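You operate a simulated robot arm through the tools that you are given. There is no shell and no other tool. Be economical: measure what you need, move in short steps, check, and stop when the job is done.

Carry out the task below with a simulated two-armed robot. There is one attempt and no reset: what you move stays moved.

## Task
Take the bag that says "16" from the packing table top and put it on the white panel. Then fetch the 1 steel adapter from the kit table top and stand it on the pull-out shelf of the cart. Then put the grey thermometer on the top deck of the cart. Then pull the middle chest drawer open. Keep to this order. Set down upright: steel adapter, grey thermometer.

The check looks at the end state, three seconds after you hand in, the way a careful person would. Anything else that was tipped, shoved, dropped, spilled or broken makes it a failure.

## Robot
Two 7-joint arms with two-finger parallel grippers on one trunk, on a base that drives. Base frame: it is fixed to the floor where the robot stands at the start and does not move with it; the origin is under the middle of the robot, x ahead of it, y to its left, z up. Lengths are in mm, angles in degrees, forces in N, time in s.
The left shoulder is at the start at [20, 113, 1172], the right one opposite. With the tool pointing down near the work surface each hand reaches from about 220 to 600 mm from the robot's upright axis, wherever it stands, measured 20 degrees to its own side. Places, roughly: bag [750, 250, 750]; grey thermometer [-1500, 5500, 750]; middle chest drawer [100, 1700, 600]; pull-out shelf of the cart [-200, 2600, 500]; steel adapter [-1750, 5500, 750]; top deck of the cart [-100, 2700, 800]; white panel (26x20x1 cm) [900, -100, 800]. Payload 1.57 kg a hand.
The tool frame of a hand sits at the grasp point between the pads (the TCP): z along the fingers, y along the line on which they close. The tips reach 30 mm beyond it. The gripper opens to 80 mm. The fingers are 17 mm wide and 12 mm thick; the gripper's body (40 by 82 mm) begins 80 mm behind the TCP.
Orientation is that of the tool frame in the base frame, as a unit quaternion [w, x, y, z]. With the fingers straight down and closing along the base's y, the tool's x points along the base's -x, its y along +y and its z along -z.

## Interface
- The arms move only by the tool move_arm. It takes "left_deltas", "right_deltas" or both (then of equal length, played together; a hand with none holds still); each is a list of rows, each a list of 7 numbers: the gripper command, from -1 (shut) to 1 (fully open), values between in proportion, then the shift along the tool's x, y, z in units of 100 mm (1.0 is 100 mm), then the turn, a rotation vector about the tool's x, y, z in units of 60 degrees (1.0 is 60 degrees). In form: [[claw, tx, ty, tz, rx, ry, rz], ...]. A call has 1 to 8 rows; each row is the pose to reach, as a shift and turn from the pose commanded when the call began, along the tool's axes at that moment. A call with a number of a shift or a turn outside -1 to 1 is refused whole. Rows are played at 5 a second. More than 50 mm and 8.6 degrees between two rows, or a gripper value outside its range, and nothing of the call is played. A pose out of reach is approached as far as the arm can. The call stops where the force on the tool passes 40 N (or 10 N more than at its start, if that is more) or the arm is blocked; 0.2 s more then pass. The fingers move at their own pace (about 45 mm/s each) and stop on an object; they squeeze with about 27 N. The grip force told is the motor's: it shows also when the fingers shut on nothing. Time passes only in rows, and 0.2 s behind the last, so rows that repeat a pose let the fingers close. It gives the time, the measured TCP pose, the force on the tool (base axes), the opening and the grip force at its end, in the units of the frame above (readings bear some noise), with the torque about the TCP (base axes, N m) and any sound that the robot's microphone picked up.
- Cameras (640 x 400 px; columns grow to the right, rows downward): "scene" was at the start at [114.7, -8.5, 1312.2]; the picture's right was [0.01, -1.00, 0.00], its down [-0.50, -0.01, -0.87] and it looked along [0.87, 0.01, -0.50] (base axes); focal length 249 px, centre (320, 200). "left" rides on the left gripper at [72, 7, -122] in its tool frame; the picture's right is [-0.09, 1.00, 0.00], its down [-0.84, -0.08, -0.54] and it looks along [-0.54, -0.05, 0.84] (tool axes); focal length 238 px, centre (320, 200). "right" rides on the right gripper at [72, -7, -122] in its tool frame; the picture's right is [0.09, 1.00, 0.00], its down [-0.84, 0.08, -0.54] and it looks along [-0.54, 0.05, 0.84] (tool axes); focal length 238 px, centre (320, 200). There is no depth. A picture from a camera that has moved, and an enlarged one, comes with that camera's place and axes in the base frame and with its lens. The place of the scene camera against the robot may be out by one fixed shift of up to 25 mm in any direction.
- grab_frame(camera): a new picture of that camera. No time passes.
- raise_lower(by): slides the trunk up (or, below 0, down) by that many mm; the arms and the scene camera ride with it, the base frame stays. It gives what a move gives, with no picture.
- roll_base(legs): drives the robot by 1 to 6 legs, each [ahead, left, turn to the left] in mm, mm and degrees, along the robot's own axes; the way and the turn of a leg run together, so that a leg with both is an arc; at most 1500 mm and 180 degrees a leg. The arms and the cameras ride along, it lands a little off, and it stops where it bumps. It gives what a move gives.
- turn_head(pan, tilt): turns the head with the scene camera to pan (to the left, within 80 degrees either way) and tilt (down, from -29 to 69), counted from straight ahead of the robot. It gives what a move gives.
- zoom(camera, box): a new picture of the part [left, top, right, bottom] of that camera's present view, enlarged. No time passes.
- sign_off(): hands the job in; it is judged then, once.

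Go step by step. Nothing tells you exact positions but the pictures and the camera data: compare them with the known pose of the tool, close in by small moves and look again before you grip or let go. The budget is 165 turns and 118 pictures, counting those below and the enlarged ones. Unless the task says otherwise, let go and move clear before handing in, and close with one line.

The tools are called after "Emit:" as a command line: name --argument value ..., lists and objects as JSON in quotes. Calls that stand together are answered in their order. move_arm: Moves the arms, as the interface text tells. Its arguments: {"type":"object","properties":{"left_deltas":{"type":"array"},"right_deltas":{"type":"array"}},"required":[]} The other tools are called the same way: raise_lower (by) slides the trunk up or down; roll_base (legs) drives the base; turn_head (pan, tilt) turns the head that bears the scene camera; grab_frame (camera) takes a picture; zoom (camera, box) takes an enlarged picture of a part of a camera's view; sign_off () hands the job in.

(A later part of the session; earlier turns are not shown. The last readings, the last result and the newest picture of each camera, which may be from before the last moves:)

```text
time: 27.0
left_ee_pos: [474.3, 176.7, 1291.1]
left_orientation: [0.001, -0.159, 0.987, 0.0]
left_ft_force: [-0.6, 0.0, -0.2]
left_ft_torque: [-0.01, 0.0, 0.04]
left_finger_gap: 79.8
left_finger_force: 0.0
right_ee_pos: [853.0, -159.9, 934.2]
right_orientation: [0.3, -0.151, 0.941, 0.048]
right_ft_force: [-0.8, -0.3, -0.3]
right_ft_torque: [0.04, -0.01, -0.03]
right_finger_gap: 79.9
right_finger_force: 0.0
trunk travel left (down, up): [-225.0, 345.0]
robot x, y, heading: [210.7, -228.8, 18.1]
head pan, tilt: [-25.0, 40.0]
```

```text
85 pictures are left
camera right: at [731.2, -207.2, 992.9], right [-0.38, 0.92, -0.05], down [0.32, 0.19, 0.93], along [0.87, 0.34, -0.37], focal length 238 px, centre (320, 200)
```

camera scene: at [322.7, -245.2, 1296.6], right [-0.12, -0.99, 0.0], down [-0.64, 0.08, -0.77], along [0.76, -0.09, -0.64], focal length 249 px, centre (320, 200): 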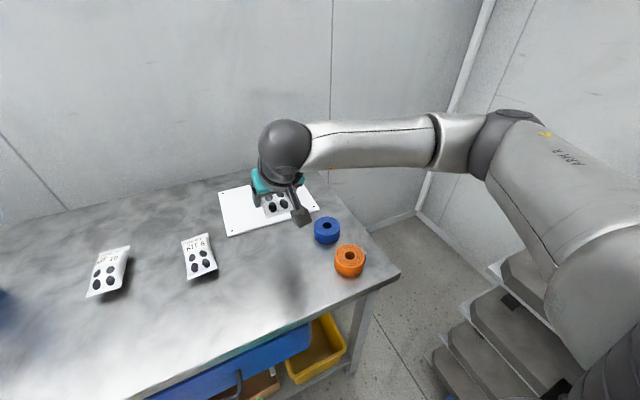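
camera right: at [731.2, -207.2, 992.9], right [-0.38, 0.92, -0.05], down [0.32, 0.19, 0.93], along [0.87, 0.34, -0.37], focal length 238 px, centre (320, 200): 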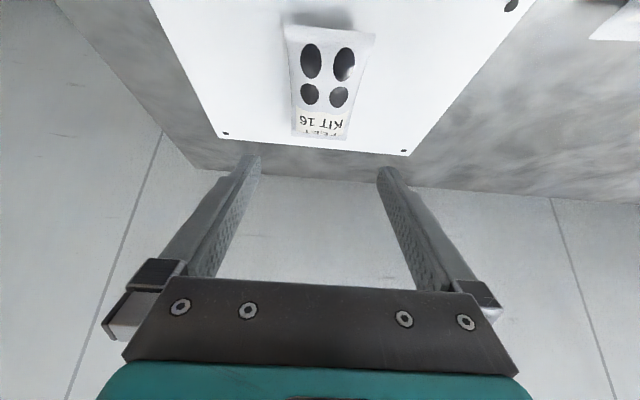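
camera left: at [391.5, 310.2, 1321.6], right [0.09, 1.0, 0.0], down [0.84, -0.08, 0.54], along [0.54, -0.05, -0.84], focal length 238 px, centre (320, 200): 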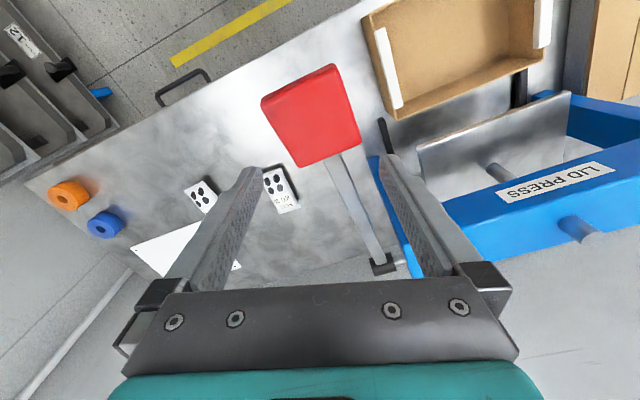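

Bag 16 lies flat on the panel. Now I'll bring the right hand back upright and tuck it in.

Emit:
move_arm --right_deltas '[[1, 0.04, 0, -0.18, 0, 0.118, 0], [1, 0.09, 0, -0.36, 0, 0.237, 0], [1, 0.13, 0, -0.54, 0, 0.355, 0], [1, 0.18, 0, -0.72, 0, 0.474, 0], [1, 0.22, 0, -0.895, 0, 0.592, 0]]'

Emit:
move_arm --right_deltas '[[1, 0.25, 0, -0.3, 0, 0, 0], [1, 0.5, 0, -0.6, 0, 0, 0], [1, 0.75, 0, -0.9, 0, 0, 0], [1, 1.0, 0, -1.0, 0, 0, 0]]'

Emit:
move_arm --right_deltas '[[1, 0.25, 0, -0.25, 0, 0, 0], [1, 0.5, 0, -0.5, 0, 0, 0], [1, 0.8, 0, -0.8, 0, 0, 0]]'

Emit:
turn_head --pan 70 --tilt 15

Emit:
grab_frame --camera "scene"

```text
time: 28.2
left_ee_pos: [473.4, 178.3, 1290.5]
left_orientation: [0.0, -0.159, 0.987, 0.0]
left_ft_force: [-0.4, 0.2, 0.8]
left_ft_torque: [0.0, 0.01, 0.01]
left_finger_gap: 80.3
left_finger_force: 0.0
right_ee_pos: [788.0, -179.8, 993.4]
right_orientation: [-0.001, -0.158, 0.987, 0.001]
right_ft_force: [0.4, -0.3, -0.4]
right_ft_torque: [0.03, -0.01, 0.01]
right_finger_gap: 79.8
right_finger_force: 0.1
trunk travel left (down, up): [-225.0, 345.0]
robot x, y, heading: [216.0, -226.0, 18.1]
head pan, tilt: [-25.0, 40.0]
```

```text
time: 29.2
left_ee_pos: [473.5, 177.0, 1289.8]
left_orientation: [0.0, -0.159, 0.987, -0.001]
left_ft_force: [-0.2, -0.3, 0.0]
left_ft_torque: [-0.02, -0.01, 0.0]
left_finger_gap: 80.1
left_finger_force: 0.1
right_ee_pos: [691.7, -212.5, 1092.6]
right_orientation: [0.002, -0.159, 0.987, 0.001]
right_ft_force: [-0.4, -0.4, 0.2]
right_ft_torque: [0.0, 0.02, -0.02]
right_finger_gap: 79.9
right_finger_force: 0.0
trunk travel left (down, up): [-225.0, 345.0]
robot x, y, heading: [214.6, -228.8, 18.3]
head pan, tilt: [-25.0, 40.0]
```

```text
time: 30.0
left_ee_pos: [473.2, 177.6, 1292.1]
left_orientation: [0.0, -0.16, 0.987, 0.0]
left_ft_force: [0.1, 1.2, -0.6]
left_ft_torque: [-0.04, -0.07, 0.0]
left_finger_gap: 79.9
left_finger_force: 0.1
right_ee_pos: [616.2, -238.0, 1174.2]
right_orientation: [0.0, -0.158, 0.987, 0.001]
right_ft_force: [-1.0, 0.6, 0.0]
right_ft_torque: [-0.01, 0.04, 0.01]
right_finger_gap: 80.1
right_finger_force: 0.0
trunk travel left (down, up): [-225.0, 345.0]
robot x, y, heading: [212.8, -227.8, 18.1]
head pan, tilt: [-25.0, 40.0]
```

```text
time: 31.7
left_ee_pos: [474.7, 176.1, 1290.8]
left_orientation: [0.0, -0.158, 0.987, 0.0]
left_ft_force: [-0.6, 0.7, -1.7]
left_ft_torque: [-0.02, 0.01, 0.04]
left_finger_gap: 80.2
left_finger_force: 0.1
right_ee_pos: [616.7, -237.0, 1171.9]
right_orientation: [0.001, -0.159, 0.987, 0.001]
right_ft_force: [0.1, -0.7, -0.3]
right_ft_torque: [0.0, -0.02, -0.03]
right_finger_gap: 80.1
right_finger_force: 0.0
trunk travel left (down, up): [-225.0, 345.0]
robot x, y, heading: [215.0, -228.6, 18.3]
head pan, tilt: [70.0, 15.0]
```

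```text
84 pictures are left
camera scene: at [240.3, -141.9, 1336.3], right [1.0, -0.03, 0.0], down [-0.01, -0.26, -0.97], along [0.03, 0.97, -0.26], focal length 249 px, centre (320, 200)
```

scene: 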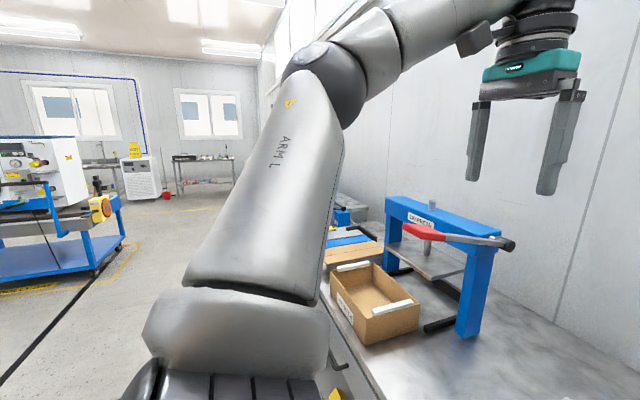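

The room opens toward +y. I'll back off, turn to face +y and look around.

Emit:
roll_base --legs '[[-220, 0, 0], [0, 0, 75]]'

Emit:
turn_head --pan 0 --tilt 15

Emit:
grab_frame --camera "scene"

```text
time: 36.5
left_ee_pos: [-304.2, 71.6, 1290.0]
left_orientation: [0.0, 0.714, -0.7, 0.0]
left_ft_force: [0.4, 0.4, 0.0]
left_ft_torque: [0.03, -0.01, 0.02]
left_finger_gap: 80.0
left_finger_force: 0.1
right_ee_pos: [133.3, 86.2, 1173.3]
right_orientation: [0.001, 0.714, -0.7, -0.001]
right_ft_force: [0.0, -0.5, -0.5]
right_ft_torque: [-0.01, -0.01, -0.01]
right_finger_gap: 80.4
right_finger_force: 0.1
trunk travel left (down, up): [-225.0, 345.0]
robot x, y, heading: [8.6, -299.3, 91.1]
head pan, tilt: [70.0, 15.0]
```

```text
time: 37.9
left_ee_pos: [-304.6, 70.5, 1291.4]
left_orientation: [0.001, 0.714, -0.7, 0.0]
left_ft_force: [-0.5, 0.4, -0.3]
left_ft_torque: [0.02, -0.02, -0.01]
left_finger_gap: 79.8
left_finger_force: 0.0
right_ee_pos: [131.7, 85.7, 1173.6]
right_orientation: [0.0, 0.714, -0.7, 0.0]
right_ft_force: [0.4, 0.2, 0.2]
right_ft_torque: [0.0, 0.0, -0.03]
right_finger_gap: 80.1
right_finger_force: 0.1
trunk travel left (down, up): [-225.0, 345.0]
robot x, y, heading: [5.1, -297.4, 91.0]
head pan, tilt: [0.0, 15.0]
```

```text
83 pictures are left
camera scene: at [18.4, -203.6, 1336.3], right [1.0, 0.02, 0.0], down [0.01, -0.26, -0.97], along [-0.02, 0.97, -0.26], focal length 249 px, centre (320, 200)
```

scene: 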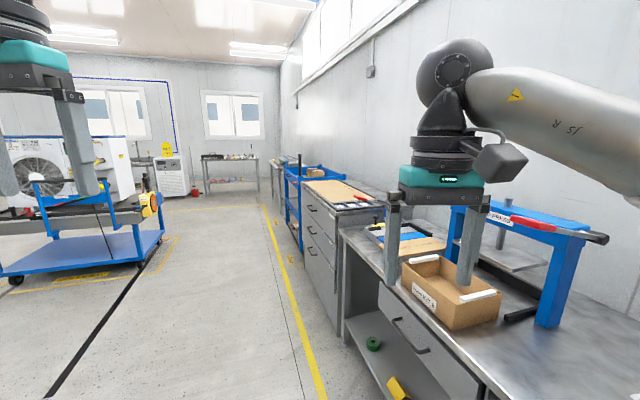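

The aisle runs at a heading of about 109°, with the chest and cart on the right and the kit table at the far end. I'll turn and drive down the aisle.

Emit:
roll_base --legs '[[0, 0, 18], [1500, 0, 0], [1500, 0, 0]]'

Emit:
grab_frame --camera "scene"

```text
time: 53.5
left_ee_pos: [-1472.0, 2751.0, 1290.0]
left_orientation: [0.0, 0.83, -0.557, 0.0]
left_ft_force: [-0.8, -0.3, 0.5]
left_ft_torque: [0.01, 0.01, 0.01]
left_finger_gap: 80.1
left_finger_force: 0.0
right_ee_pos: [-1069.1, 2923.5, 1172.6]
right_orientation: [0.0, 0.83, -0.557, 0.0]
right_ft_force: [0.2, -0.6, 0.2]
right_ft_torque: [0.04, 0.0, -0.04]
right_finger_gap: 80.0
right_finger_force: 0.1
trunk travel left (down, up): [-225.0, 345.0]
robot x, y, heading: [-1049.4, 2517.4, 112.0]
head pan, tilt: [0.0, 15.0]
```

```text
82 pictures are left
camera scene: at [-1074.9, 2605.9, 1336.3], right [0.93, 0.38, 0.0], down [0.1, -0.24, -0.97], along [-0.36, 0.89, -0.26], focal length 249 px, centre (320, 200)
```

scene: 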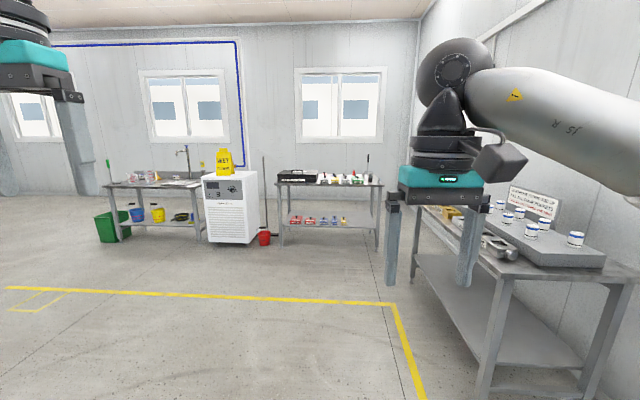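

The far table should be the kit table. I'll zoom in on it.

Emit:
zoom --camera "scene" --box '[260, 145, 400, 255]'

```text
3.64 times, centred on (330, 200) of scene
camera zoom: at [-1074.9, 2605.9, 1336.3], right [0.93, 0.38, 0.0], down [0.1, -0.24, -0.97], along [-0.36, 0.89, -0.26], focal length 906 px, centre (284, 200)
```

zoom: 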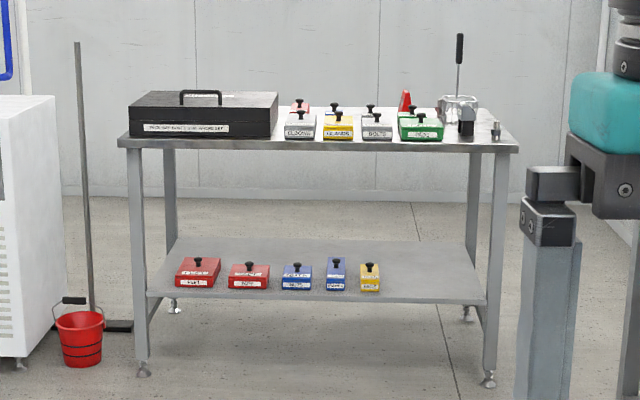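

The kit table front is about at v≈5530 mm along the aisle, with small parts at its right end. I'll drive closer.

Emit:
roll_base --legs '[[0, 0, -3.2], [1500, 0, 0], [550, -150, 0]]'

Emit:
turn_head --pan -5 --tilt 30

Emit:
grab_frame --camera "scene"

```text
time: 64.1
left_ee_pos: [-1948.3, 4765.0, 1289.8]
left_orientation: [0.0, 0.808, -0.589, 0.0]
left_ft_force: [-0.1, 0.3, 0.5]
left_ft_torque: [-0.02, 0.02, 0.01]
left_finger_gap: 79.8
left_finger_force: 0.1
right_ee_pos: [-1533.4, 4903.8, 1173.7]
right_orientation: [0.001, 0.808, -0.589, -0.001]
right_ft_force: [-0.3, 1.1, 0.1]
right_ft_torque: [-0.02, 0.03, 0.05]
right_finger_gap: 80.1
right_finger_force: 0.1
trunk travel left (down, up): [-225.0, 345.0]
robot x, y, heading: [-1545.6, 4498.7, 107.8]
head pan, tilt: [0.0, 15.0]
```

```text
time: 64.9
left_ee_pos: [-1948.1, 4764.4, 1290.2]
left_orientation: [0.0, 0.808, -0.589, 0.001]
left_ft_force: [0.2, -0.1, 0.1]
left_ft_torque: [-0.01, 0.0, 0.01]
left_finger_gap: 80.2
left_finger_force: 0.0
right_ee_pos: [-1533.2, 4904.7, 1174.4]
right_orientation: [0.001, 0.808, -0.589, 0.0]
right_ft_force: [0.4, -0.3, 0.1]
right_ft_torque: [0.01, 0.01, 0.03]
right_finger_gap: 80.0
right_finger_force: 0.0
trunk travel left (down, up): [-225.0, 345.0]
robot x, y, heading: [-1546.8, 4500.6, 107.8]
head pan, tilt: [-5.0, 30.0]
```

```text
80 pictures are left
camera scene: at [-1553.4, 4588.6, 1312.1], right [0.98, 0.22, 0.0], down [0.11, -0.49, -0.87], along [-0.19, 0.84, -0.5], focal length 249 px, centre (320, 200)
```

scene: 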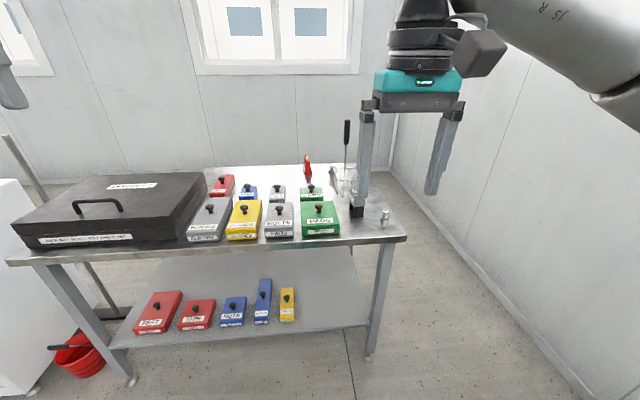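

Emit:
zoom --camera "scene" --box '[170, 110, 420, 266]'

Emit:
zoom --camera "scene" --box '[325, 170, 415, 250]'

```text
2.56 times, centred on (295, 188) of scene
camera zoom: at [-1553.4, 4588.6, 1312.1], right [0.98, 0.22, 0.0], down [0.11, -0.49, -0.87], along [-0.19, 0.84, -0.5], focal length 638 px, centre (384, 231)
```

zoom: 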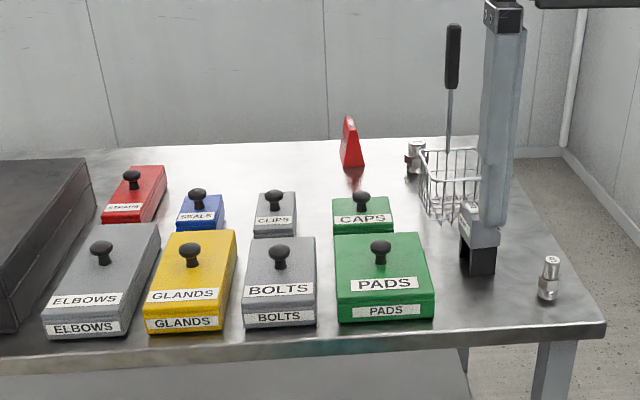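

```text
5.00 times, centred on (370, 210) of scene
camera zoom: at [-1553.4, 4588.6, 1312.1], right [0.98, 0.22, 0.0], down [0.11, -0.49, -0.87], along [-0.19, 0.84, -0.5], focal length 1245 px, centre (70, 150)
```

zoom: 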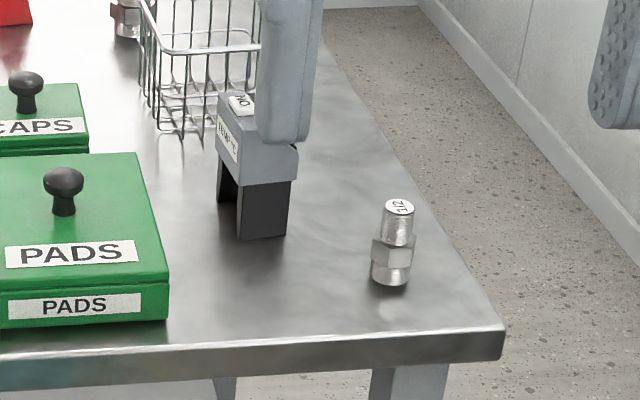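

There are two adapters (front-right and one behind, near the basket) and a grey "TEMP" unit. I need their labels, so I'll move closer and use the hand camera.

Emit:
roll_base --legs '[[270, -130, 0]]'

Emit:
grab_frame --camera "right"

Emit:
turn_head --pan 0 --tilt 40

Emit:
grab_frame --camera "scene"

```text
time: 66.9
left_ee_pos: [-1909.6, 5056.8, 1288.8]
left_orientation: [0.0, 0.809, -0.588, 0.0]
left_ft_force: [-0.6, 0.2, -0.2]
left_ft_torque: [0.01, -0.05, 0.03]
left_finger_gap: 79.8
left_finger_force: 0.0
right_ee_pos: [-1494.4, 5197.0, 1173.0]
right_orientation: [0.001, 0.809, -0.588, 0.0]
right_ft_force: [0.0, -0.7, -0.1]
right_ft_torque: [-0.02, 0.03, 0.02]
right_finger_gap: 80.2
right_finger_force: 0.1
trunk travel left (down, up): [-225.0, 345.0]
robot x, y, heading: [-1507.2, 4795.0, 107.9]
head pan, tilt: [-5.0, 30.0]
```

```text
77 pictures are left
camera right: at [-1467.6, 5130.8, 1295.6], right [-0.92, -0.4, 0.0], down [-0.33, 0.77, 0.54], along [-0.22, 0.5, -0.84], focal length 238 px, centre (320, 200)
```

right: 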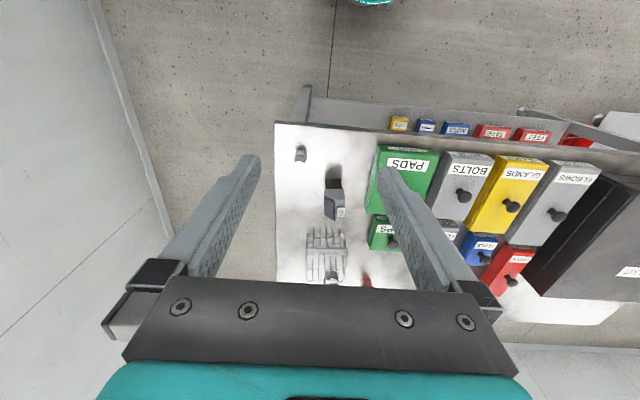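

```text
time: 67.6
left_ee_pos: [-1909.8, 5056.3, 1290.7]
left_orientation: [0.0, 0.809, -0.588, 0.001]
left_ft_force: [0.9, 0.2, 0.2]
left_ft_torque: [0.03, -0.03, 0.0]
left_finger_gap: 80.1
left_finger_force: 0.2
right_ee_pos: [-1493.8, 5197.7, 1173.4]
right_orientation: [0.001, 0.809, -0.588, 0.0]
right_ft_force: [0.2, 0.7, 0.0]
right_ft_torque: [0.01, 0.01, -0.01]
right_finger_gap: 80.0
right_finger_force: 0.1
trunk travel left (down, up): [-225.0, 345.0]
robot x, y, heading: [-1504.9, 4795.6, 108.0]
head pan, tilt: [0.0, 40.0]
```

```text
76 pictures are left
camera scene: at [-1520.0, 4874.1, 1296.8], right [0.95, 0.31, 0.0], down [0.2, -0.61, -0.77], along [-0.24, 0.73, -0.64], focal length 249 px, centre (320, 200)
```

scene: 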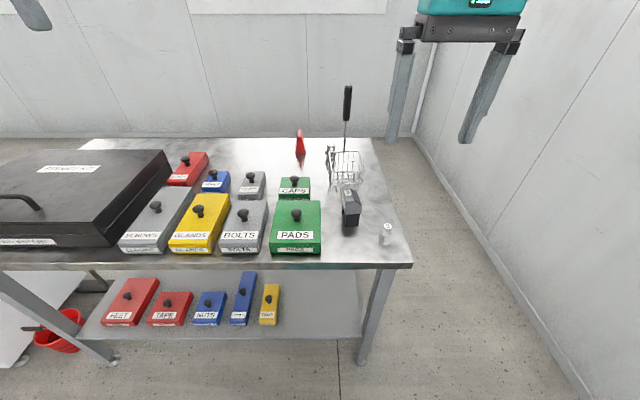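

Emit:
zoom --camera "scene" --box '[280, 80, 410, 260]'

Emit:
zoom --camera "scene" --box '[310, 140, 370, 180]'

Emit:
zoom --camera "scene" --box '[335, 185, 400, 250]'

```text
2.22 times, centred on (345, 170) of scene
camera zoom: at [-1520.0, 4874.1, 1296.8], right [0.95, 0.31, 0.0], down [0.2, -0.61, -0.77], along [-0.24, 0.73, -0.64], focal length 554 px, centre (264, 267)
```

zoom: 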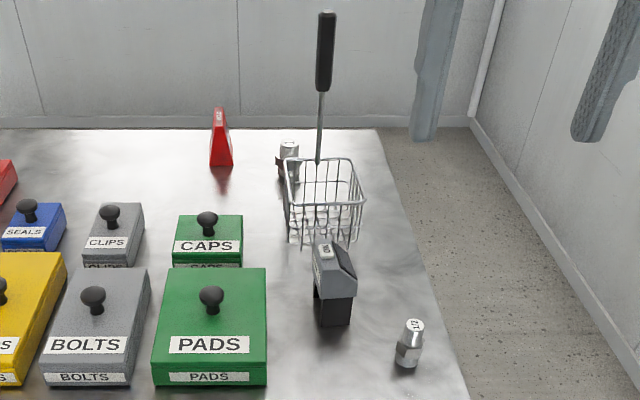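

```text
10.00 times, centred on (340, 160) of scene
camera zoom: at [-1520.0, 4874.1, 1296.8], right [0.95, 0.31, 0.0], down [0.2, -0.61, -0.77], along [-0.24, 0.73, -0.64], focal length 2491 px, centre (120, 600)
```

zoom: 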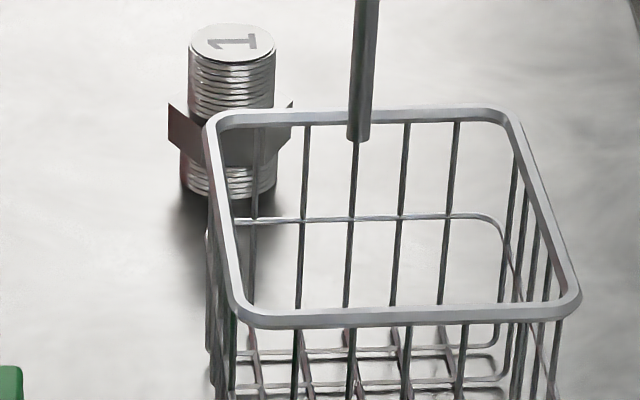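

```text
6.15 times, centred on (368, 218) of scene
camera zoom: at [-1520.0, 4874.1, 1296.8], right [0.95, 0.31, 0.0], down [0.2, -0.61, -0.77], along [-0.24, 0.73, -0.64], focal length 1533 px, centre (28, 92)
```

zoom: 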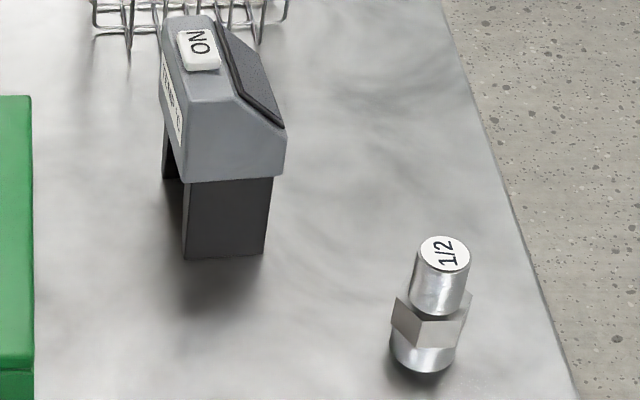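

The "1" adapter stands behind the wire basket (about [-1738, 5672]), best reached from the table's right end. I'll look right to check for room there.

Emit:
turn_head --pan -65 --tilt 35

Emit:
grab_frame --camera "scene"

```text
time: 69.0
left_ee_pos: [-1909.1, 5055.3, 1291.1]
left_orientation: [-0.001, 0.809, -0.588, 0.0]
left_ft_force: [0.8, 0.4, -0.1]
left_ft_torque: [-0.01, -0.01, 0.01]
left_finger_gap: 80.0
left_finger_force: 0.0
right_ee_pos: [-1496.5, 5197.5, 1172.7]
right_orientation: [0.0, 0.809, -0.588, -0.002]
right_ft_force: [-0.2, 0.3, -0.5]
right_ft_torque: [-0.02, -0.01, 0.01]
right_finger_gap: 80.0
right_finger_force: 0.0
trunk travel left (down, up): [-225.0, 345.0]
robot x, y, heading: [-1506.0, 4797.6, 107.8]
head pan, tilt: [-65.0, 35.0]
```

```text
72 pictures are left
camera scene: at [-1429.5, 4853.3, 1304.3], right [0.68, -0.73, 0.0], down [-0.42, -0.39, -0.82], along [0.6, 0.56, -0.57], focal length 249 px, centre (320, 200)
```

scene: 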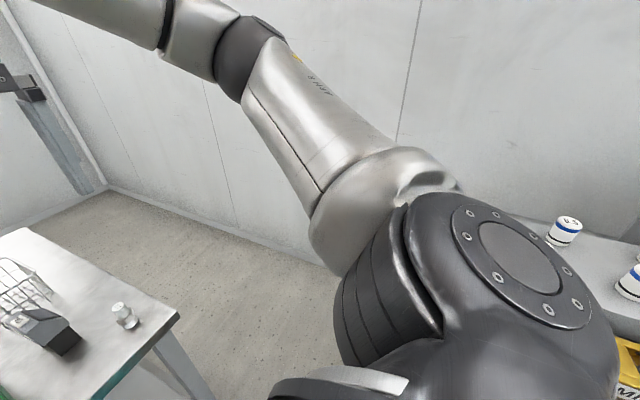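

Squeezing past the right-hand table looks tight. I'll look straight down to see my own base's size against the table edge.

Emit:
turn_head --pan 0 --tilt 69

Emit:
grab_frame --camera "scene"

```text
time: 70.4
left_ee_pos: [-1908.2, 5056.6, 1290.9]
left_orientation: [0.0, 0.81, -0.587, 0.0]
left_ft_force: [-0.2, -0.5, 0.4]
left_ft_torque: [-0.01, -0.01, 0.0]
left_finger_gap: 80.0
left_finger_force: 0.0
right_ee_pos: [-1495.6, 5196.2, 1173.0]
right_orientation: [0.0, 0.809, -0.588, -0.001]
right_ft_force: [0.0, -0.1, -0.1]
right_ft_torque: [0.0, -0.01, 0.03]
right_finger_gap: 80.0
right_finger_force: 0.0
trunk travel left (down, up): [-225.0, 345.0]
robot x, y, heading: [-1504.1, 4790.2, 108.0]
head pan, tilt: [0.0, 68.8]
```

```text
71 pictures are left
camera scene: at [-1511.0, 4846.4, 1260.6], right [0.95, 0.31, 0.0], down [0.29, -0.89, -0.36], along [-0.11, 0.34, -0.93], focal length 249 px, centre (320, 200)
```

scene: 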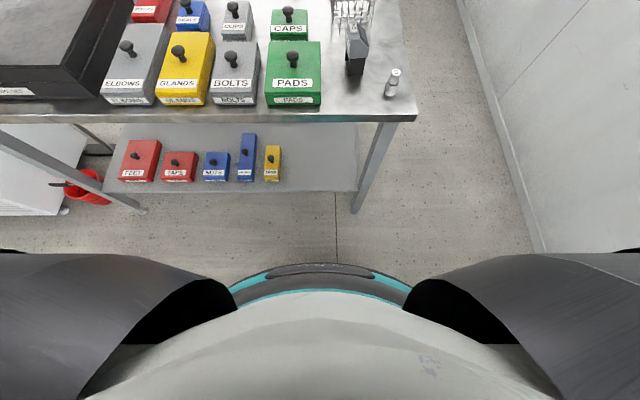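

My base is only about 220 mm in radius, so the gap should do. I'll go half way and check the other table's corner.

Emit:
roll_base --legs '[[90, -260, 1]]'

Emit:
turn_head --pan -42 --tilt 62

Emit:
grab_frame --camera "scene"

```text
time: 72.3
left_ee_pos: [-1698.0, 5214.6, 1289.9]
left_orientation: [0.0, 0.816, -0.578, 0.0]
left_ft_force: [-0.5, 0.1, -0.4]
left_ft_torque: [-0.03, 0.0, -0.01]
left_finger_gap: 80.0
left_finger_force: 0.1
right_ee_pos: [-1287.7, 5366.0, 1172.8]
right_orientation: [0.0, 0.816, -0.577, -0.001]
right_ft_force: [-0.1, -1.0, 0.1]
right_ft_torque: [0.0, 0.0, -0.01]
right_finger_gap: 79.9
right_finger_force: 0.0
trunk travel left (down, up): [-225.0, 345.0]
robot x, y, heading: [-1286.9, 4959.7, 109.2]
head pan, tilt: [0.0, 68.8]
```

```text
time: 73.4
left_ee_pos: [-1698.3, 5215.4, 1289.1]
left_orientation: [-0.001, 0.817, -0.577, 0.0]
left_ft_force: [0.3, -0.1, -0.4]
left_ft_torque: [0.02, -0.01, -0.02]
left_finger_gap: 80.1
left_finger_force: 0.1
right_ee_pos: [-1287.8, 5365.0, 1173.5]
right_orientation: [0.0, 0.817, -0.577, 0.0]
right_ft_force: [0.5, -0.3, 0.3]
right_ft_torque: [-0.03, -0.02, 0.0]
right_finger_gap: 80.1
right_finger_force: 0.1
trunk travel left (down, up): [-225.0, 345.0]
robot x, y, heading: [-1285.5, 4961.1, 109.4]
head pan, tilt: [-42.0, 62.0]
```

```text
70 pictures are left
camera scene: at [-1251.5, 5021.7, 1267.7], right [0.92, -0.38, 0.0], down [-0.34, -0.82, -0.47], along [0.18, 0.43, -0.88], focal length 249 px, centre (320, 200)
```

scene: 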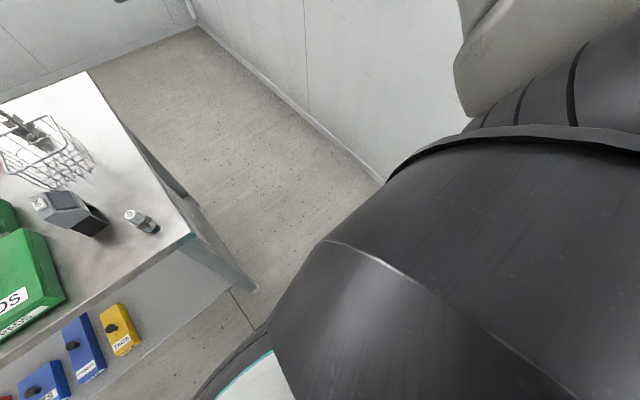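

The corridor to the right of the kit table is clear (wall at u≈1262). I'll go through it and turn to face the table's right end.

Emit:
roll_base --legs '[[110, -185, 0], [545, -115, 0]]'

Emit:
roll_base --legs '[[0, 0, 90]]'

Emit:
turn_head --pan 0 --tilt 45

Emit:
grab_frame --camera "scene"

Emit:
grab_frame --camera "right"

```text
time: 77.9
left_ee_pos: [-1625.3, 5941.8, 1290.3]
left_orientation: [-0.001, 0.812, -0.584, 0.0]
left_ft_force: [-0.5, 1.0, -0.6]
left_ft_torque: [-0.02, -0.02, -0.01]
left_finger_gap: 79.8
left_finger_force: 0.1
right_ee_pos: [-1211.8, 6084.8, 1172.7]
right_orientation: [0.001, 0.812, -0.583, -0.001]
right_ft_force: [0.5, 0.1, 0.1]
right_ft_torque: [-0.01, 0.0, -0.06]
right_finger_gap: 80.2
right_finger_force: 0.0
trunk travel left (down, up): [-225.0, 345.0]
robot x, y, heading: [-1218.8, 5684.3, 108.6]
head pan, tilt: [-42.0, 62.0]
```

```text
time: 82.2
left_ee_pos: [-1454.0, 5261.6, 1290.8]
left_orientation: [-0.002, 0.982, 0.187, -0.001]
left_ft_force: [-1.0, 0.5, 0.3]
left_ft_torque: [-0.01, 0.03, 0.04]
left_finger_gap: 79.9
left_finger_force: 0.0
right_ee_pos: [-1620.8, 5666.1, 1173.2]
right_orientation: [0.001, 0.982, 0.187, 0.0]
right_ft_force: [0.0, -0.6, 0.0]
right_ft_torque: [0.02, 0.0, 0.03]
right_finger_gap: 80.2
right_finger_force: 0.0
trunk travel left (down, up): [-225.0, 345.0]
robot x, y, heading: [-1219.5, 5682.7, -158.5]
head pan, tilt: [-42.0, 62.0]
```

```text
time: 83.3
left_ee_pos: [-1454.4, 5262.7, 1290.5]
left_orientation: [0.0, 0.982, 0.187, 0.0]
left_ft_force: [-0.4, -0.2, -0.7]
left_ft_torque: [-0.06, 0.02, 0.01]
left_finger_gap: 79.9
left_finger_force: 0.0
right_ee_pos: [-1620.7, 5665.5, 1174.1]
right_orientation: [0.001, 0.982, 0.187, -0.001]
right_ft_force: [-0.2, 0.7, 0.3]
right_ft_torque: [0.0, 0.02, 0.0]
right_finger_gap: 80.0
right_finger_force: 0.0
trunk travel left (down, up): [-225.0, 345.0]
robot x, y, heading: [-1218.5, 5682.5, -158.5]
head pan, tilt: [0.0, 45.0]
```

```text
69 pictures are left
camera scene: at [-1289.0, 5638.1, 1289.4], right [-0.37, 0.93, 0.0], down [0.66, 0.26, -0.71], along [-0.66, -0.26, -0.71], focal length 249 px, centre (320, 200)
```

scene: 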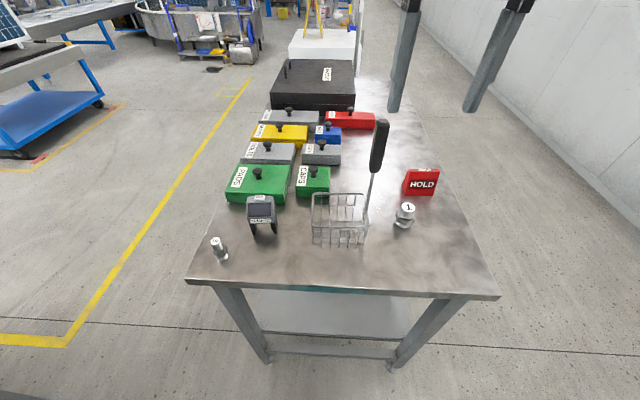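

```text
68 pictures are left
camera right: at [-1558.4, 5698.4, 1295.8], right [0.45, -0.89, 0.0], down [-0.75, -0.38, 0.54], along [-0.48, -0.25, -0.84], focal length 238 px, centre (320, 200)
```

right: 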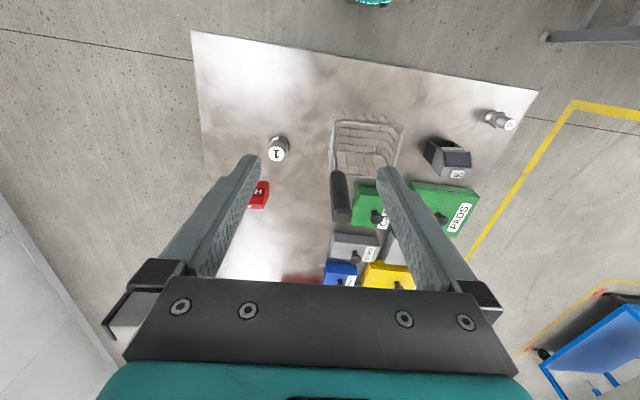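

The "1" adapter is at about [-1752, 5688], top near z 845, and clear of the screwdriver. I'll move the right hand over it.

Emit:
move_arm --right_deltas '[[1, -0.3, -0.2, 0, 0, 0, 0], [1, -0.6, -0.4, 0.1, 0, 0, 0], [1, -0.9, -0.6, 0.3, 0, 0, 0], [1, -1.0, -0.69, 0.6, 0, 0, 0], [1, -1.0, -0.69, 1.0, 0, 0, 0]]'

Emit:
grab_frame --camera "right"

```text
time: 84.5
left_ee_pos: [-1454.8, 5261.5, 1289.6]
left_orientation: [0.0, 0.982, 0.187, 0.0]
left_ft_force: [0.3, 1.2, 1.0]
left_ft_torque: [0.0, 0.0, 0.01]
left_finger_gap: 80.1
left_finger_force: 0.1
right_ee_pos: [-1739.4, 5692.3, 1073.5]
right_orientation: [0.001, 0.982, 0.187, 0.0]
right_ft_force: [-0.5, 0.3, -0.6]
right_ft_torque: [-0.02, -0.02, 0.01]
right_finger_gap: 80.0
right_finger_force: 0.2
trunk travel left (down, up): [-225.0, 345.0]
robot x, y, heading: [-1216.0, 5683.4, -158.5]
head pan, tilt: [0.0, 45.0]
```

```text
67 pictures are left
camera right: at [-1676.3, 5724.3, 1194.9], right [0.45, -0.89, 0.0], down [-0.75, -0.38, 0.54], along [-0.48, -0.25, -0.84], focal length 238 px, centre (320, 200)
```

right: 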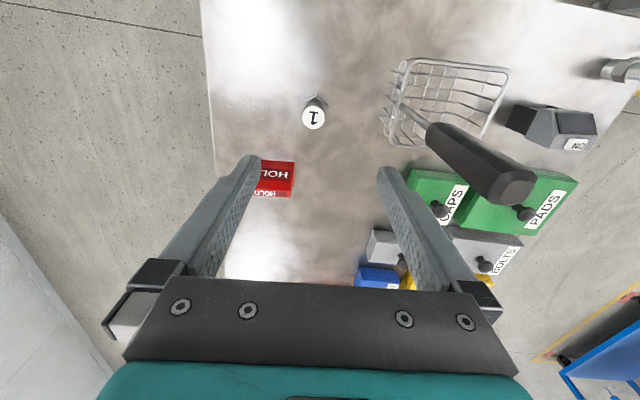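

Emit:
move_arm --right_deltas '[[1, -0.1, -0.05, 0.3, 0, 0, 0], [1, -0.13, -0.06, 0.6, 0, 0, 0], [1, -0.13, -0.06, 1.0, 0, 0, 0]]'

Emit:
grab_frame --camera "right"

```text
time: 85.3
left_ee_pos: [-1453.9, 5261.3, 1291.0]
left_orientation: [-0.001, 0.982, 0.187, 0.0]
left_ft_force: [-0.1, 0.0, 0.4]
left_ft_torque: [0.03, 0.0, -0.01]
left_finger_gap: 79.9
left_finger_force: 0.1
right_ee_pos: [-1757.5, 5695.8, 971.7]
right_orientation: [0.0, 0.982, 0.186, -0.001]
right_ft_force: [-0.5, 0.4, -0.5]
right_ft_torque: [-0.02, 0.02, 0.01]
right_finger_gap: 80.1
right_finger_force: 0.0
trunk travel left (down, up): [-225.0, 345.0]
robot x, y, heading: [-1215.9, 5682.0, -158.5]
head pan, tilt: [0.0, 45.0]
```

```text
66 pictures are left
camera right: at [-1693.9, 5726.9, 1094.8], right [0.45, -0.89, 0.0], down [-0.75, -0.38, 0.54], along [-0.48, -0.25, -0.84], focal length 238 px, centre (320, 200)
```

right: 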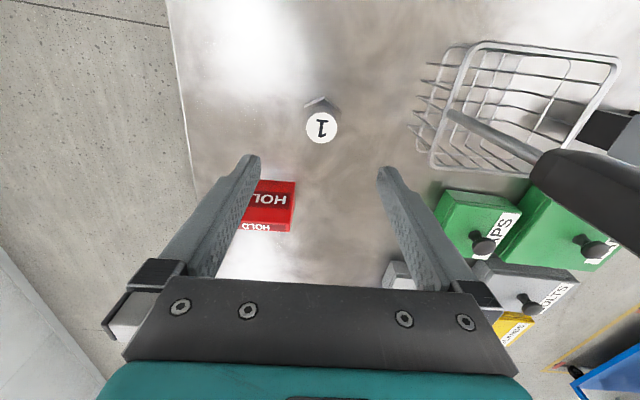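

Lined up. I'll descend to about z 840.

Emit:
move_arm --right_deltas '[[1, 0, 0.02, 0.4, 0, 0, 0], [1, 0, 0.03, 0.75, 0, 0, 0], [1, 0.01, 0.03, 1.0, 0, 0, 0]]'

Emit:
grab_frame --camera "right"

```text
time: 86.1
left_ee_pos: [-1455.3, 5261.0, 1290.4]
left_orientation: [-0.001, 0.982, 0.187, -0.001]
left_ft_force: [0.2, 0.6, 0.1]
left_ft_torque: [0.01, 0.0, 0.01]
left_finger_gap: 80.0
left_finger_force: 0.0
right_ee_pos: [-1753.5, 5691.4, 872.3]
right_orientation: [0.001, 0.982, 0.187, 0.0]
right_ft_force: [0.3, 0.2, -0.4]
right_ft_torque: [-0.03, -0.02, 0.0]
right_finger_gap: 80.3
right_finger_force: 0.1
trunk travel left (down, up): [-225.0, 345.0]
robot x, y, heading: [-1218.0, 5681.6, -158.3]
head pan, tilt: [0.0, 45.0]
```

```text
65 pictures are left
camera right: at [-1690.7, 5723.6, 995.8], right [0.45, -0.89, 0.0], down [-0.75, -0.38, 0.54], along [-0.48, -0.25, -0.84], focal length 238 px, centre (320, 200)
```

right: 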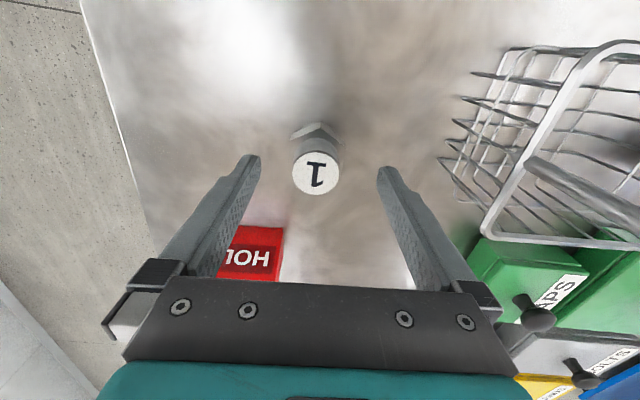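

Emit:
move_arm --right_deltas '[[1, 0, 0, 0.15, 0, 0, 0], [1, 0, 0, 0.28, 0, 0, 0], [1, 0, 0, 0.34, 0, 0, 0]]'

Emit:
grab_frame --camera "right"

```text
time: 86.9
left_ee_pos: [-1455.5, 5260.0, 1290.3]
left_orientation: [-0.001, 0.982, 0.188, -0.001]
left_ft_force: [0.6, -0.8, -0.8]
left_ft_torque: [0.02, 0.0, 0.02]
left_finger_gap: 80.2
left_finger_force: 0.2
right_ee_pos: [-1751.5, 5691.0, 838.7]
right_orientation: [0.001, 0.982, 0.188, -0.001]
right_ft_force: [-0.5, 0.0, 0.5]
right_ft_torque: [0.01, 0.03, -0.01]
right_finger_gap: 80.0
right_finger_force: 0.0
trunk travel left (down, up): [-225.0, 345.0]
robot x, y, heading: [-1223.7, 5681.0, -158.5]
head pan, tilt: [0.0, 45.0]
```

```text
64 pictures are left
camera right: at [-1689.4, 5723.9, 962.0], right [0.45, -0.89, 0.0], down [-0.75, -0.38, 0.54], along [-0.48, -0.25, -0.84], focal length 238 px, centre (320, 200)
```

right: 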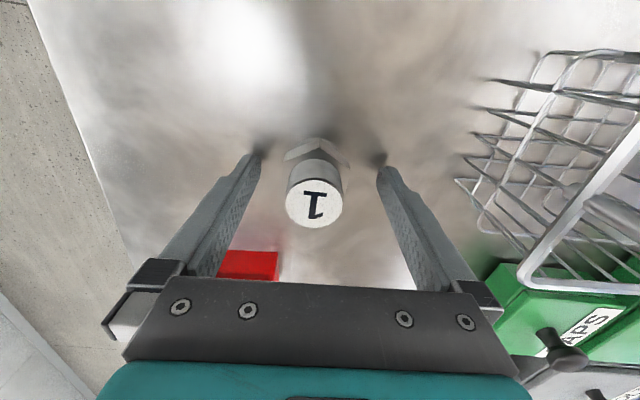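

Aligned. Closing on the adapter.

Emit:
move_arm --right_deltas '[[0.4, 0, 0, 0, 0, 0, 0], [0, 0, 0, 0, 0, 0, 0], [-0.5, 0, 0, 0, 0, 0, 0], [-1, 0, 0, 0, 0, 0, 0], [-1, 0, 0, 0, 0, 0, 0], [-1, 0, 0, 0, 0, 0, 0]]'

Emit:
grab_frame --camera "right"

```text
time: 88.3
left_ee_pos: [-1454.7, 5261.5, 1291.9]
left_orientation: [-0.001, 0.982, 0.187, 0.0]
left_ft_force: [-1.0, -0.1, -0.1]
left_ft_torque: [0.02, -0.01, -0.01]
left_finger_gap: 79.9
left_finger_force: 0.0
right_ee_pos: [-1752.5, 5691.5, 840.1]
right_orientation: [0.001, 0.983, 0.186, 0.0]
right_ft_force: [-0.2, 1.0, 0.6]
right_ft_torque: [0.01, 0.03, -0.03]
right_finger_gap: 42.8
right_finger_force: 27.0
trunk travel left (down, up): [-225.0, 345.0]
robot x, y, heading: [-1217.1, 5678.4, -158.5]
head pan, tilt: [0.0, 45.0]
```

```text
63 pictures are left
camera right: at [-1689.3, 5723.9, 962.1], right [0.45, -0.89, 0.0], down [-0.75, -0.38, 0.54], along [-0.48, -0.25, -0.84], focal length 238 px, centre (320, 200)
```

right: 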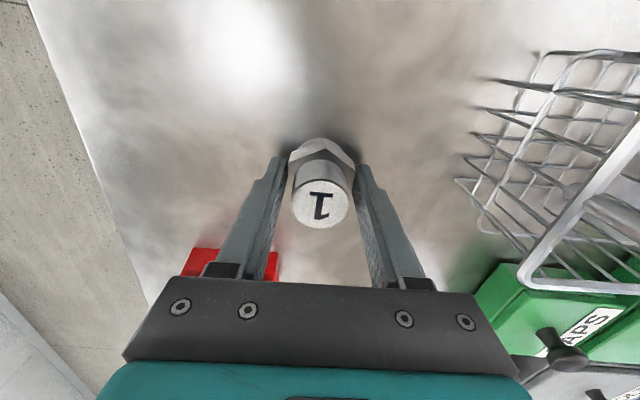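

The adapter is gripped at 42.8 mm. Lifting straight up.

Emit:
move_arm --right_deltas '[[-1, 0, 0, -0.1, 0, 0, 0], [-1, 0, 0, -0.4, 0, 0, 0], [-1, 0, 0, -0.7, 0, 0, 0], [-1, 0, 0, -1.0, 0, 0, 0]]'

Emit:
move_arm --right_deltas '[[-1, 0, 0, -0.3, 0, 0, 0], [-1, 0, 0, -0.65, 0, 0, 0], [-1, 0, 0, -1.0, 0, 0, 0]]'

Emit:
move_arm --right_deltas '[[-1, 0, 0, -0.3, 0, 0, 0], [-1, 0, 0, -0.65, 0, 0, 0], [-1, 0.2, 0, -1.0, 0, 0, 0], [-1, 0.6, 0, -1.0, 0, 0, 0], [-1, 1.0, 0, -1.0, 0, 0, 0]]'

Emit:
grab_frame --camera "right"

```text
time: 89.3
left_ee_pos: [-1455.7, 5259.5, 1290.9]
left_orientation: [0.0, 0.982, 0.187, 0.0]
left_ft_force: [-0.5, -0.4, 0.5]
left_ft_torque: [-0.03, 0.0, 0.01]
left_finger_gap: 79.8
left_finger_force: 0.1
right_ee_pos: [-1751.5, 5693.0, 939.4]
right_orientation: [0.001, 0.982, 0.186, 0.0]
right_ft_force: [-0.8, 0.1, -2.2]
right_ft_torque: [0.0, 0.0, -0.01]
right_finger_gap: 42.8
right_finger_force: 26.8
trunk travel left (down, up): [-225.0, 345.0]
robot x, y, heading: [-1215.4, 5680.4, -158.5]
head pan, tilt: [0.0, 45.0]
```

```text
time: 90.1
left_ee_pos: [-1454.3, 5259.8, 1291.8]
left_orientation: [-0.001, 0.982, 0.187, 0.001]
left_ft_force: [-0.9, 0.8, 0.5]
left_ft_torque: [0.01, 0.02, -0.03]
left_finger_gap: 80.3
left_finger_force: 0.0
right_ee_pos: [-1752.4, 5691.5, 1041.2]
right_orientation: [0.001, 0.982, 0.186, 0.0]
right_ft_force: [-1.1, -0.8, -2.6]
right_ft_torque: [-0.04, 0.0, 0.03]
right_finger_gap: 42.9
right_finger_force: 27.5
trunk travel left (down, up): [-225.0, 345.0]
robot x, y, heading: [-1217.3, 5681.5, -158.5]
head pan, tilt: [0.0, 45.0]
```

```text
time: 91.3
left_ee_pos: [-1454.1, 5261.6, 1290.1]
left_orientation: [0.0, 0.982, 0.187, 0.0]
left_ft_force: [-0.5, 0.8, -0.1]
left_ft_torque: [-0.01, 0.0, 0.02]
left_finger_gap: 80.0
left_finger_force: 0.0
right_ee_pos: [-1655.4, 5729.8, 1137.8]
right_orientation: [0.001, 0.982, 0.188, -0.001]
right_ft_force: [0.5, -0.4, -1.7]
right_ft_torque: [0.01, -0.01, 0.0]
right_finger_gap: 42.9
right_finger_force: 26.9
trunk travel left (down, up): [-225.0, 345.0]
robot x, y, heading: [-1217.7, 5684.9, -158.5]
head pan, tilt: [0.0, 45.0]
```

```text
62 pictures are left
camera right: at [-1592.8, 5762.2, 1260.3], right [0.45, -0.89, 0.0], down [-0.75, -0.38, 0.54], along [-0.48, -0.25, -0.84], focal length 238 px, centre (320, 200)
```

right: 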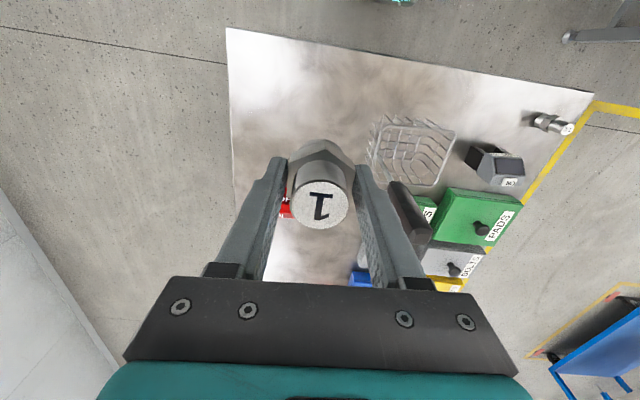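

The adapter is secure. I'll raise it more, then drive back out the way I came and head toward the cart.

Emit:
move_arm --right_deltas '[[-1, 0, 0, -0.4, 0, 0, 0], [-1, 0, 0, -0.8, 0, 0, 0]]'

Emit:
roll_base --legs '[[35, 521, 0], [561, 201, 0], [0, 0, 88], [1300, 0, 0]]'

Emit:
turn_head --pan 20 --tilt 20

Emit:
grab_frame --camera "scene"

```text
time: 91.9
left_ee_pos: [-1454.6, 5261.0, 1291.7]
left_orientation: [-0.001, 0.982, 0.188, 0.0]
left_ft_force: [-0.3, 0.0, 0.6]
left_ft_torque: [-0.02, 0.0, 0.01]
left_finger_gap: 80.0
left_finger_force: 0.1
right_ee_pos: [-1658.8, 5728.9, 1220.7]
right_orientation: [0.001, 0.982, 0.187, 0.0]
right_ft_force: [0.5, 0.7, -2.0]
right_ft_torque: [-0.02, 0.02, 0.0]
right_finger_gap: 42.8
right_finger_force: 26.6
trunk travel left (down, up): [-225.0, 345.0]
robot x, y, heading: [-1218.3, 5677.9, -158.2]
head pan, tilt: [0.0, 45.0]
```

```text
time: 107.7
left_ee_pos: [-634.4, 3351.7, 1290.6]
left_orientation: [0.0, 0.564, 0.826, -0.001]
left_ft_force: [-0.6, -0.1, 0.6]
left_ft_torque: [0.0, 0.0, 0.01]
left_finger_gap: 80.3
left_finger_force: 0.1
right_ee_pos: [-1101.2, 3148.2, 1218.3]
right_orientation: [0.0, 0.563, 0.826, 0.001]
right_ft_force: [-0.4, 0.3, -2.0]
right_ft_torque: [-0.01, 0.0, 0.02]
right_finger_gap: 42.9
right_finger_force: 27.1
trunk travel left (down, up): [-225.0, 345.0]
robot x, y, heading: [-1052.5, 3594.5, -68.8]
head pan, tilt: [0.0, 45.0]
```

```text
time: 108.6
left_ee_pos: [-634.6, 3352.4, 1290.0]
left_orientation: [0.0, 0.564, 0.826, 0.0]
left_ft_force: [0.0, -0.4, 1.3]
left_ft_torque: [0.0, 0.02, 0.03]
left_finger_gap: 79.9
left_finger_force: 0.1
right_ee_pos: [-1102.3, 3147.9, 1218.9]
right_orientation: [0.0, 0.564, 0.826, 0.001]
right_ft_force: [1.0, 0.0, -1.6]
right_ft_torque: [0.06, 0.01, 0.01]
right_finger_gap: 42.9
right_finger_force: 26.8
trunk travel left (down, up): [-225.0, 345.0]
robot x, y, heading: [-1054.5, 3590.5, -69.0]
head pan, tilt: [20.0, 20.0]
```

```text
61 pictures are left
camera scene: at [-973.8, 3500.7, 1328.0], right [-0.75, -0.66, 0.0], down [-0.23, 0.26, -0.94], along [0.62, -0.71, -0.34], focal length 249 px, centre (320, 200)
```

scene: 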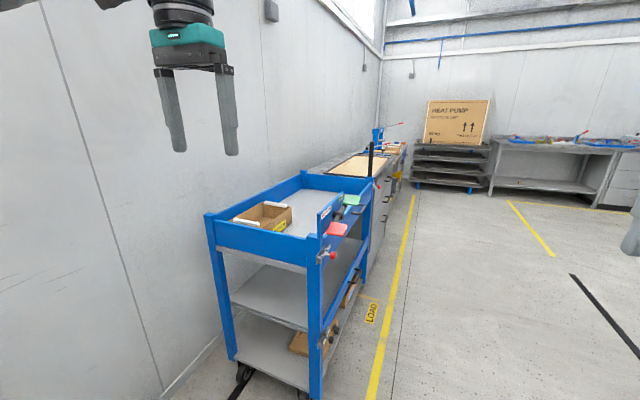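

The blue cart has a tray-like top deck with a carton on it. I'll drive up in front of it and face it.

Emit:
roll_base --legs '[[1100, -120, 0], [0, 0, 88]]'

Emit:
turn_head --pan 0 --tilt 35

Emit:
grab_frame --camera "scene"

```text
time: 118.0
left_ee_pos: [-508.7, 2923.0, 1290.6]
left_orientation: [0.0, -0.146, 0.989, -0.001]
left_ft_force: [0.4, 0.1, -0.7]
left_ft_torque: [0.0, -0.02, -0.01]
left_finger_gap: 80.0
left_finger_force: 0.0
right_ee_pos: [-342.4, 2440.5, 1219.6]
right_orientation: [0.0, -0.146, 0.989, 0.0]
right_ft_force: [-0.5, -0.8, -2.1]
right_ft_torque: [-0.03, -0.01, 0.05]
right_finger_gap: 42.9
right_finger_force: 26.8
trunk travel left (down, up): [-225.0, 345.0]
robot x, y, heading: [-778.8, 2522.3, 16.7]
head pan, tilt: [20.0, 20.0]
```

```text
time: 118.8
left_ee_pos: [-508.6, 2923.3, 1290.4]
left_orientation: [0.0, -0.146, 0.989, -0.001]
left_ft_force: [-1.3, 1.1, -0.2]
left_ft_torque: [0.02, -0.06, 0.0]
left_finger_gap: 80.2
left_finger_force: 0.1
right_ee_pos: [-342.2, 2440.0, 1220.0]
right_orientation: [0.0, -0.146, 0.989, 0.001]
right_ft_force: [-0.4, -0.2, -1.8]
right_ft_torque: [0.0, 0.03, 0.01]
right_finger_gap: 42.8
right_finger_force: 27.0
trunk travel left (down, up): [-225.0, 345.0]
robot x, y, heading: [-780.0, 2525.1, 16.9]
head pan, tilt: [0.0, 35.0]
```

```text
60 pictures are left
camera scene: at [-670.7, 2542.6, 1304.3], right [0.29, -0.96, 0.0], down [-0.55, -0.17, -0.82], along [0.78, 0.24, -0.57], focal length 249 px, centre (320, 200)
```

scene: 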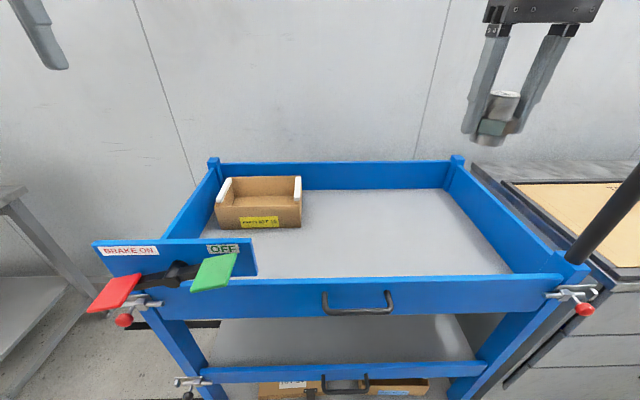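

The cart has a brake (ON/OFF) and handles and latches. I'll look in detail, including lower down.

Emit:
zoom --camera "scene" --box '[80, 220, 300, 400]'

Emit:
turn_head --pan 0 --tilt 55

Emit:
grab_frame --camera "scene"

```text
2.22 times, centred on (190, 310) of scene
camera zoom: at [-670.7, 2542.6, 1304.3], right [0.29, -0.96, 0.0], down [-0.55, -0.17, -0.82], along [0.78, 0.24, -0.57], focal length 554 px, centre (609, -44)
```

zoom: 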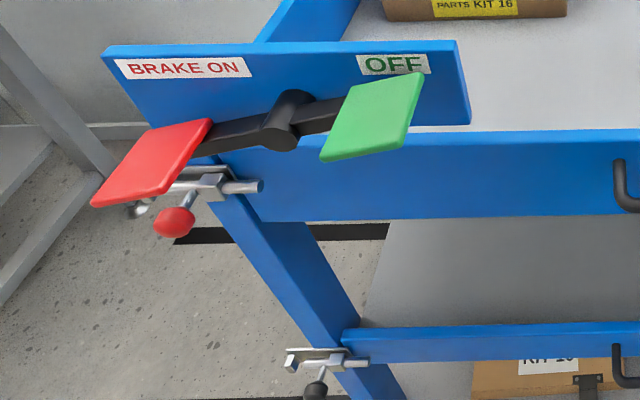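

```text
time: 119.6
left_ee_pos: [-507.8, 2922.3, 1289.9]
left_orientation: [0.001, -0.146, 0.989, -0.001]
left_ft_force: [-0.2, -0.7, -0.7]
left_ft_torque: [0.04, 0.05, 0.02]
left_finger_gap: 80.0
left_finger_force: 0.0
right_ee_pos: [-343.2, 2440.8, 1218.8]
right_orientation: [0.0, -0.146, 0.989, 0.0]
right_ft_force: [0.3, -0.8, -1.5]
right_ft_torque: [-0.01, 0.0, -0.03]
right_finger_gap: 42.7
right_finger_force: 26.7
trunk travel left (down, up): [-225.0, 345.0]
robot x, y, heading: [-776.6, 2523.6, 16.8]
head pan, tilt: [0.0, 55.0]
```

```text
58 pictures are left
camera scene: at [-685.9, 2537.9, 1276.1], right [0.29, -0.96, 0.0], down [-0.78, -0.24, -0.57], along [0.55, 0.17, -0.82], focal length 249 px, centre (320, 200)
```

scene: 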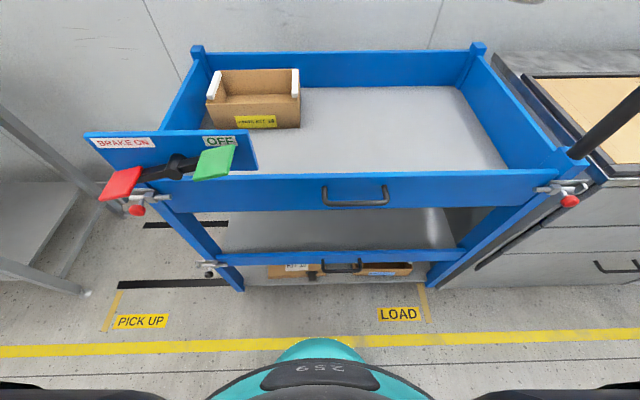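

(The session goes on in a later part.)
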